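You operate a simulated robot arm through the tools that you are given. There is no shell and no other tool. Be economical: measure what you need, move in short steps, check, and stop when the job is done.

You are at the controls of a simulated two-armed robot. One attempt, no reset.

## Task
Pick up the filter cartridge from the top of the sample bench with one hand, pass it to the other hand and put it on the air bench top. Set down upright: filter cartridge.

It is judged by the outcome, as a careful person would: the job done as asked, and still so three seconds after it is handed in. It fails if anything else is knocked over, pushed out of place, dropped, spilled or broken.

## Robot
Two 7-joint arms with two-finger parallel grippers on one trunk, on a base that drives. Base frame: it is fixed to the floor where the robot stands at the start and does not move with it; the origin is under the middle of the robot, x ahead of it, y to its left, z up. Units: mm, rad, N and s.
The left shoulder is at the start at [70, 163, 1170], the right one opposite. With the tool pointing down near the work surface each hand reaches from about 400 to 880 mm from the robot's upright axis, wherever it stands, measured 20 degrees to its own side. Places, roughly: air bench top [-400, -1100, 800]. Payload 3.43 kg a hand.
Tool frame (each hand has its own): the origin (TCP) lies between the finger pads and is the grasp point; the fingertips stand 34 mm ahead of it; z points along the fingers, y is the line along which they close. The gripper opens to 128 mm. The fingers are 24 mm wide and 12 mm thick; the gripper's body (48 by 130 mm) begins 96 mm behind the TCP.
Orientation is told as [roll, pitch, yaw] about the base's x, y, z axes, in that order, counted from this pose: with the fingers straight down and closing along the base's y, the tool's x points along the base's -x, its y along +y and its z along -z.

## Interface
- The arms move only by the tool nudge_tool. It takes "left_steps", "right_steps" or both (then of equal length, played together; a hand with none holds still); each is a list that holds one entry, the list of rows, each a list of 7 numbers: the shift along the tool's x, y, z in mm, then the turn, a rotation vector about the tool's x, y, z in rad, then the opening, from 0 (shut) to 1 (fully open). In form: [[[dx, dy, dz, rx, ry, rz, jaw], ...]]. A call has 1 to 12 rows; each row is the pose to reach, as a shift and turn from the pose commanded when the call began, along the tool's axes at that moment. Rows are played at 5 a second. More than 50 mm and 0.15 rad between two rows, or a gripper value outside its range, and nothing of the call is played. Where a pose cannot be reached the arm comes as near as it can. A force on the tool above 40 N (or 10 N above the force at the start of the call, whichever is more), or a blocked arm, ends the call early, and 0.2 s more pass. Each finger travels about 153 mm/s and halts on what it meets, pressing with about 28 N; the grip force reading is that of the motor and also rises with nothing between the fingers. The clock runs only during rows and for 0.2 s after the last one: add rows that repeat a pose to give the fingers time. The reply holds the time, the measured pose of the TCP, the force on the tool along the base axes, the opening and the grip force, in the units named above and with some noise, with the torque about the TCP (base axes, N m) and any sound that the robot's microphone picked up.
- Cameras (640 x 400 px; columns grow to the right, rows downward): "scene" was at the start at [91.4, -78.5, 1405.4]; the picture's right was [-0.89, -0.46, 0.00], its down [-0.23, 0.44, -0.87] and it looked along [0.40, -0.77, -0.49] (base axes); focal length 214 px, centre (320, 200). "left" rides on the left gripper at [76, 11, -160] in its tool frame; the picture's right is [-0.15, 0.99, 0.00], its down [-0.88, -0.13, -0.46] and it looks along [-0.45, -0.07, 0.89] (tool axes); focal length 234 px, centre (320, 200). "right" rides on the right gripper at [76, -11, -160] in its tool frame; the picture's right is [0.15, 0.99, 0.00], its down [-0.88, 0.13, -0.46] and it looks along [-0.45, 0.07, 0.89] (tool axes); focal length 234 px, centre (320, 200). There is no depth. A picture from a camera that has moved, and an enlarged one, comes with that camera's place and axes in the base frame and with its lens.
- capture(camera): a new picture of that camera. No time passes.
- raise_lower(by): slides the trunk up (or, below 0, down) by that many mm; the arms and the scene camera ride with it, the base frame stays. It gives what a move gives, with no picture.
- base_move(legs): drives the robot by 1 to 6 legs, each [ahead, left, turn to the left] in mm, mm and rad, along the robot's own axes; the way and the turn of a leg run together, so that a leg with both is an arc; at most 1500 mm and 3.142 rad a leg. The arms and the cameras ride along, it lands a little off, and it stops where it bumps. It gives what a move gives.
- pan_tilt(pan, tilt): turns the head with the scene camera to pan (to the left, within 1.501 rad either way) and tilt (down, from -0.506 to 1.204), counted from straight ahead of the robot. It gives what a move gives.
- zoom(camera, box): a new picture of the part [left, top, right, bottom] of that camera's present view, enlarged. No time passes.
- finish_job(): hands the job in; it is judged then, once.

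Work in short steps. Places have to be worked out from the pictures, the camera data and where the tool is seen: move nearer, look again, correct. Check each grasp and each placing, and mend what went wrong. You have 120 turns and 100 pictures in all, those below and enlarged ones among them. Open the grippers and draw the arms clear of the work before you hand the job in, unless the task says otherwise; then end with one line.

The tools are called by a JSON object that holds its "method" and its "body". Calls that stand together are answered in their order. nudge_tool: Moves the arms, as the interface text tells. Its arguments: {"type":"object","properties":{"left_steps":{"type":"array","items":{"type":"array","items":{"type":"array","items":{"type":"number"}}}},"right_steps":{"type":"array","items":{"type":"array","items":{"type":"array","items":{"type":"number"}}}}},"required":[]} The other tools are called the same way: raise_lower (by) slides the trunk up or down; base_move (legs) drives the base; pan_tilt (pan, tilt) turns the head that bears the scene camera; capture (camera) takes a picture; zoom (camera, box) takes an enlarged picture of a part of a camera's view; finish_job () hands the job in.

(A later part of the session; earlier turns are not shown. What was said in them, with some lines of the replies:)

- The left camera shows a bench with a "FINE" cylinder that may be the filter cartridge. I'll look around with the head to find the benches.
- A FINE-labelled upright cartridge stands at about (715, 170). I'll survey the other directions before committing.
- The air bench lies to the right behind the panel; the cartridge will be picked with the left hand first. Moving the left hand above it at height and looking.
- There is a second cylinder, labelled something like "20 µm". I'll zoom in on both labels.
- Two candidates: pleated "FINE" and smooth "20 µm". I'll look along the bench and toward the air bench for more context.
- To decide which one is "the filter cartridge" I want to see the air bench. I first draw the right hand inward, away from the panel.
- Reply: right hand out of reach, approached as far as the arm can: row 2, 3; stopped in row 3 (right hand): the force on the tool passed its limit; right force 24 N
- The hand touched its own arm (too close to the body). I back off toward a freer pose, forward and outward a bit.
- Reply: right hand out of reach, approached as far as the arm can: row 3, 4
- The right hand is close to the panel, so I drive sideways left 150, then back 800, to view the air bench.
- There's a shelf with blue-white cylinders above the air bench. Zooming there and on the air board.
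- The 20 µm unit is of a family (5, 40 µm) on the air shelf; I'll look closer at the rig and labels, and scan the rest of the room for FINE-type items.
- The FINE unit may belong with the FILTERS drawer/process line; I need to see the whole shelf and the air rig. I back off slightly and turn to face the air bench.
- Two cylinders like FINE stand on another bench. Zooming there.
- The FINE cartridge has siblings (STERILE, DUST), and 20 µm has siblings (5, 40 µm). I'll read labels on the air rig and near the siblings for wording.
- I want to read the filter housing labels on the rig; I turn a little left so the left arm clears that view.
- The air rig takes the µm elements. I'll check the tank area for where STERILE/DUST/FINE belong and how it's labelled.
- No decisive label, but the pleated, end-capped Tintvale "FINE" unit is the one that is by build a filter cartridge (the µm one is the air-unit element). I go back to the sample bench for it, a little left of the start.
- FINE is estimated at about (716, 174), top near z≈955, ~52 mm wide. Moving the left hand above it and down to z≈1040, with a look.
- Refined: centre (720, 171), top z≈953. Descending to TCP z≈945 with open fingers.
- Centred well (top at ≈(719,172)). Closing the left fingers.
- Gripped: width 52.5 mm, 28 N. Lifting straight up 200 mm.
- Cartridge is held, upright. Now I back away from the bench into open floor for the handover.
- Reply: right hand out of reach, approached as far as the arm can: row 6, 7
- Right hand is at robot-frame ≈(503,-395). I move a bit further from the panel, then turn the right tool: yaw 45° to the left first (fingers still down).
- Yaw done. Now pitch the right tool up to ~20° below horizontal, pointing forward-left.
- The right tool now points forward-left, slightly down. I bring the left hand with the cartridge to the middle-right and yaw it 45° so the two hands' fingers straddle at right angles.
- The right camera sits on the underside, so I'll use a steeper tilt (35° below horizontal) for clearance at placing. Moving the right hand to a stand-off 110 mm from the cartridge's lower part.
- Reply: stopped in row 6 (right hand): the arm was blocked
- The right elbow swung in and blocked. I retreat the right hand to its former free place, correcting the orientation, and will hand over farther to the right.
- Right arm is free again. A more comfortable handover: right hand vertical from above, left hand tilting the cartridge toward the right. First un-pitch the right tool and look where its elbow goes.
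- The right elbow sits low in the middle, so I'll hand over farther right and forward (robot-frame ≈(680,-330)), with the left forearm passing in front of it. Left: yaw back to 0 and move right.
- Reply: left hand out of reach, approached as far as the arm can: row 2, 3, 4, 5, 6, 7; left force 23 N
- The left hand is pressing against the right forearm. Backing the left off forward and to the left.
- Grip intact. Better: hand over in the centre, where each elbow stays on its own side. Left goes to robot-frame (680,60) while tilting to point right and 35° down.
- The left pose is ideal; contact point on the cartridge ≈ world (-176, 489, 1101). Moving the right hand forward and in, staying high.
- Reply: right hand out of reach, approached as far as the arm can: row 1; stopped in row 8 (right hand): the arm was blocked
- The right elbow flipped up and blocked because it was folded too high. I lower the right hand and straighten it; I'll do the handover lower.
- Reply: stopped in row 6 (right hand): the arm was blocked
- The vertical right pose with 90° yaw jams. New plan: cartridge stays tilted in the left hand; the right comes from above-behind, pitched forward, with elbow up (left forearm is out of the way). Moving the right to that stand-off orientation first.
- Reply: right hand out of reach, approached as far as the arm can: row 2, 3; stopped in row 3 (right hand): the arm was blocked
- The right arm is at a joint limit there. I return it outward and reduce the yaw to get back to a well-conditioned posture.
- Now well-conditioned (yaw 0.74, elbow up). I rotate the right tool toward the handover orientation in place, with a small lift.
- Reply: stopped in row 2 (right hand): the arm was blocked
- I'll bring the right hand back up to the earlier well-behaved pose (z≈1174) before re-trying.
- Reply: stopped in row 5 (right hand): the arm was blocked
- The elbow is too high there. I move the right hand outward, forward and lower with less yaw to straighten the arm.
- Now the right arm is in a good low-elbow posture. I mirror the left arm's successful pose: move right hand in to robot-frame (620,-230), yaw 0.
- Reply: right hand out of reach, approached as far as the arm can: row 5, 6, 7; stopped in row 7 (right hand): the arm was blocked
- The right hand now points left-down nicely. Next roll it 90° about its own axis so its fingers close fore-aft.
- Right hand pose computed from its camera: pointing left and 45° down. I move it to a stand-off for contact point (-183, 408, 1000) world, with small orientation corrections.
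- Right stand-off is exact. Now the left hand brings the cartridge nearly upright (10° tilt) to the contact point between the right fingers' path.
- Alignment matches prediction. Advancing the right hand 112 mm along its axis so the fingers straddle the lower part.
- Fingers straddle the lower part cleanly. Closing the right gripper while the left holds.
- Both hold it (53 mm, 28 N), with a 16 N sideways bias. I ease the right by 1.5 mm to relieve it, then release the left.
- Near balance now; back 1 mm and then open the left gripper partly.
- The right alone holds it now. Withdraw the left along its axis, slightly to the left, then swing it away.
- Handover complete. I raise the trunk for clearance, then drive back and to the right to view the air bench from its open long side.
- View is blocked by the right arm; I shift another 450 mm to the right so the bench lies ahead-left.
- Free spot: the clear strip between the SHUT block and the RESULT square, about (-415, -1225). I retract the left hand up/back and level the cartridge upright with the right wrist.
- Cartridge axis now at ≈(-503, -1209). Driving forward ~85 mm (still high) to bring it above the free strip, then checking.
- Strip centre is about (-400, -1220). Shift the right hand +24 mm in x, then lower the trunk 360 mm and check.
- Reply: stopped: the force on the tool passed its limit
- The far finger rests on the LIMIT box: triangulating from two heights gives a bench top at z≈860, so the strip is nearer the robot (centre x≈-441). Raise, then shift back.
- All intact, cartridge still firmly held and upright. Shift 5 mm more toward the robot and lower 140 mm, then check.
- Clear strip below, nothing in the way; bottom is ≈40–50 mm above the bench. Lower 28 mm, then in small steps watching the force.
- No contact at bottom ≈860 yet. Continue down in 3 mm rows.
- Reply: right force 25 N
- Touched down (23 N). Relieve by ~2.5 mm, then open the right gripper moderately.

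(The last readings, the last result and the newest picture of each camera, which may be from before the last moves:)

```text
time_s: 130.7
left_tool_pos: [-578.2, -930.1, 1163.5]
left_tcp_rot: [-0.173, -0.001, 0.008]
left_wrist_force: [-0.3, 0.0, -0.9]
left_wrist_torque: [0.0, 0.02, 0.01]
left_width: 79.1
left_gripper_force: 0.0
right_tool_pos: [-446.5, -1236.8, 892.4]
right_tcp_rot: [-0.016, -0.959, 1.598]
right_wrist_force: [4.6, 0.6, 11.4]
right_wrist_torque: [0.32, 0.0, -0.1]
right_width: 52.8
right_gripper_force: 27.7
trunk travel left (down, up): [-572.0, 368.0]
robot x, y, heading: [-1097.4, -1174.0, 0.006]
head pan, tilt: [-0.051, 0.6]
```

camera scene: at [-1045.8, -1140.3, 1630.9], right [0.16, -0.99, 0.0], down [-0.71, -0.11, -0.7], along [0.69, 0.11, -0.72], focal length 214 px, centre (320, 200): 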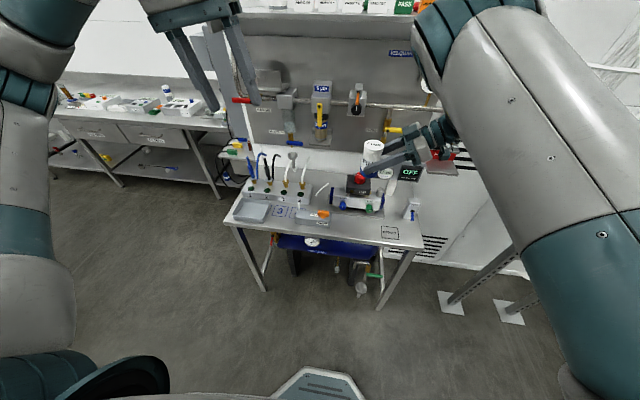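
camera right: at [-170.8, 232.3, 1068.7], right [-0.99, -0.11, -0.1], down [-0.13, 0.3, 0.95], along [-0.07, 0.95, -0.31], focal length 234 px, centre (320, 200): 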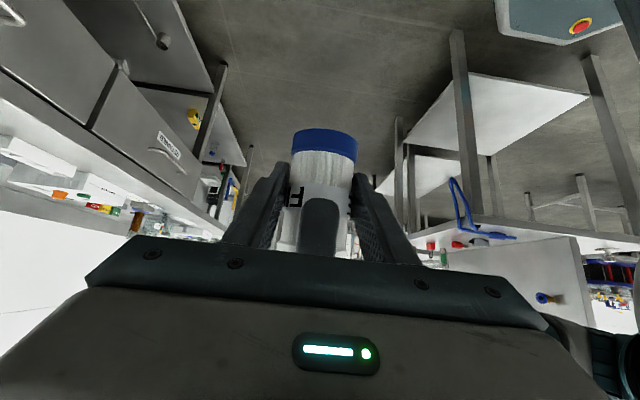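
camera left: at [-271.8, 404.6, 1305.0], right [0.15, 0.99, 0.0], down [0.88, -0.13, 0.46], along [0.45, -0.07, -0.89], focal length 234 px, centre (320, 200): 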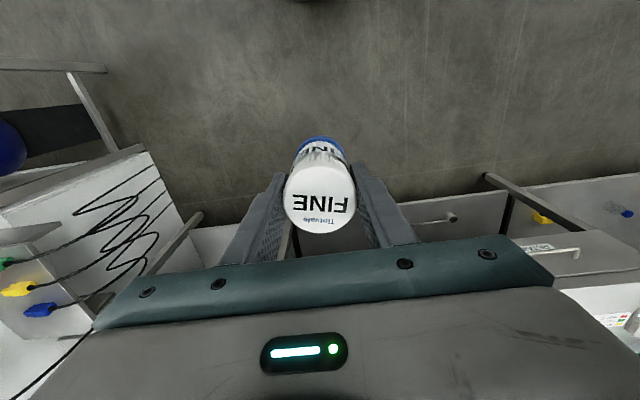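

{"method": "nudge_tool", "body": {"right_steps": [[[-1.2, 0, -0.8, 0, 0, 0, 0], [-1.2, 0, -0.8, 0, 0, 0, 0.42], [-1.2, 0, -0.8, 0, 0, 0, 0.5], [-1.2, 0, -0.8, 0, 0, 0, 0.58], [-1.2, 0, -0.8, 0, 0, 0, 0.62], [-1.2, 0, -0.8, 0, 0, 0, 0.62]]]}}

{"method": "zoom", "body": {"camera": "scene", "box": [280, 180, 400, 270]}}

```text
time_s: 132.1
left_tool_pos: [-576.8, -930.2, 1162.6]
left_tcp_rot: [-0.173, 0.002, 0.008]
left_wrist_force: [0.0, 0.1, -0.6]
left_wrist_torque: [-0.02, 0.0, -0.03]
left_width: 79.4
left_gripper_force: 0.0
right_tool_pos: [-444.9, -1237.8, 893.0]
right_tcp_rot: [-0.017, -0.96, 1.598]
right_wrist_force: [0.5, 0.0, -0.2]
right_wrist_torque: [-0.01, 0.01, 0.01]
right_width: 79.6
right_gripper_force: 0.1
trunk travel left (down, up): [-572.0, 368.0]
robot x, y, heading: [-1093.3, -1173.1, 0.012]
head pan, tilt: [-0.051, 0.6]
```

```text
4.44 times, centred on (340, 225) of scene
camera zoom: at [-956.9, -1175.7, 1320.2], right [-0.04, -1.0, 0.0], down [-0.56, 0.02, -0.82], along [0.82, -0.04, -0.57], focal length 953 px, centre (231, 89)
```

zoom: 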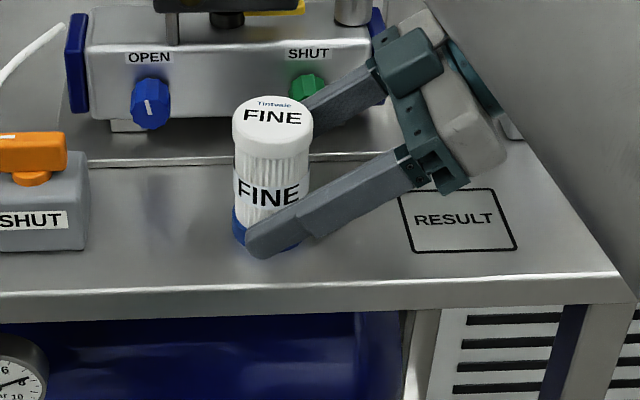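

It stands free. Withdrawing the right hand straight back along its axis.

{"method": "nudge_tool", "body": {"right_steps": [[[0, 0, -15, 0, 0, 0, 0.62], [0, 0, -40, 0, 0, 0, 0.62], [0, 0, -70, 0, 0, 0, 0.62], [0, 0, -105, 0, 0, 0, 0.62], [0, 0, -140, 0, 0, 0, 0.62], [0, 0, -140, 0, 0, 0, 0.62]]]}}

{"method": "raise_lower", "body": {"by": 250}}

{"method": "base_move", "body": {"legs": [[-250, 0, 0]]}}

{"method": "zoom", "body": {"camera": "scene", "box": [200, 120, 440, 280]}}

```text
time_s: 133.5
left_tool_pos: [-577.1, -930.6, 1164.1]
left_tcp_rot: [-0.175, -0.001, 0.009]
left_wrist_force: [0.5, 0.1, 0.3]
left_wrist_torque: [-0.02, 0.0, 0.0]
left_width: 79.6
left_gripper_force: 0.1
right_tool_pos: [-445.5, -1350.6, 974.1]
right_tcp_rot: [-0.018, -0.961, 1.599]
right_wrist_force: [-0.1, 0.7, -0.7]
right_wrist_torque: [0.02, 0.01, 0.03]
right_width: 79.5
right_gripper_force: 0.0
trunk travel left (down, up): [-572.0, 368.0]
robot x, y, heading: [-1098.2, -1176.1, 0.007]
head pan, tilt: [-0.051, 0.6]
```

```text
time_s: 136.1
left_tool_pos: [-576.6, -930.8, 1413.1]
left_tcp_rot: [-0.174, 0.002, 0.01]
left_wrist_force: [0.6, -0.4, -0.4]
left_wrist_torque: [-0.02, 0.03, -0.01]
left_width: 79.1
left_gripper_force: 0.1
right_tool_pos: [-444.4, -1351.8, 1224.0]
right_tcp_rot: [-0.016, -0.96, 1.599]
right_wrist_force: [-0.4, -0.8, -0.2]
right_wrist_torque: [-0.02, -0.01, 0.02]
right_width: 79.4
right_gripper_force: 0.0
trunk travel left (down, up): [-822.0, 118.0]
robot x, y, heading: [-1093.0, -1179.3, 0.007]
head pan, tilt: [-0.051, 0.6]
```

```text
time_s: 137.9
left_tool_pos: [-824.5, -932.8, 1411.6]
left_tcp_rot: [-0.174, 0.003, 0.01]
left_wrist_force: [0.5, -0.2, -0.1]
left_wrist_torque: [0.02, 0.03, -0.04]
left_width: 79.3
left_gripper_force: 0.0
right_tool_pos: [-693.0, -1352.6, 1222.3]
right_tcp_rot: [-0.013, -0.96, 1.597]
right_wrist_force: [0.5, -0.3, 0.2]
right_wrist_torque: [0.01, -0.01, 0.02]
right_width: 79.3
right_gripper_force: 0.0
trunk travel left (down, up): [-822.0, 118.0]
robot x, y, heading: [-1344.7, -1178.5, 0.009]
head pan, tilt: [-0.051, 0.6]
```

```text
2.50 times, centred on (320, 200) of scene
camera zoom: at [-1204.2, -1177.4, 1569.9], right [-0.04, -1.0, 0.0], down [-0.57, 0.02, -0.82], along [0.82, -0.04, -0.57], focal length 536 px, centre (320, 200)
```

zoom: 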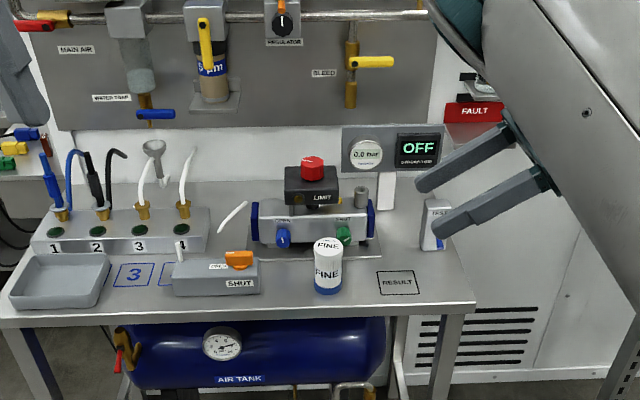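

The cartridge stands upright and alone on the air bench. Everything else looks in place, and both grippers are open and clear, so I'm handing in.

{"method": "finish_job", "body": {}}

```text
The job is handed in.
```

I picked up the "FINE" filter cartridge from the sample bench with the left hand, passed it in the air to the right hand, and stood it upright on the air bench top. The task did not say which of two candidates was meant: I chose the pleated "FINE" unit over a smooth "20 µm" cylinder on the same bench. While lowering, the right hand lightly touched a box marked "LIMIT" on the air bench; I backed off, and it looked unmoved in the final picture.
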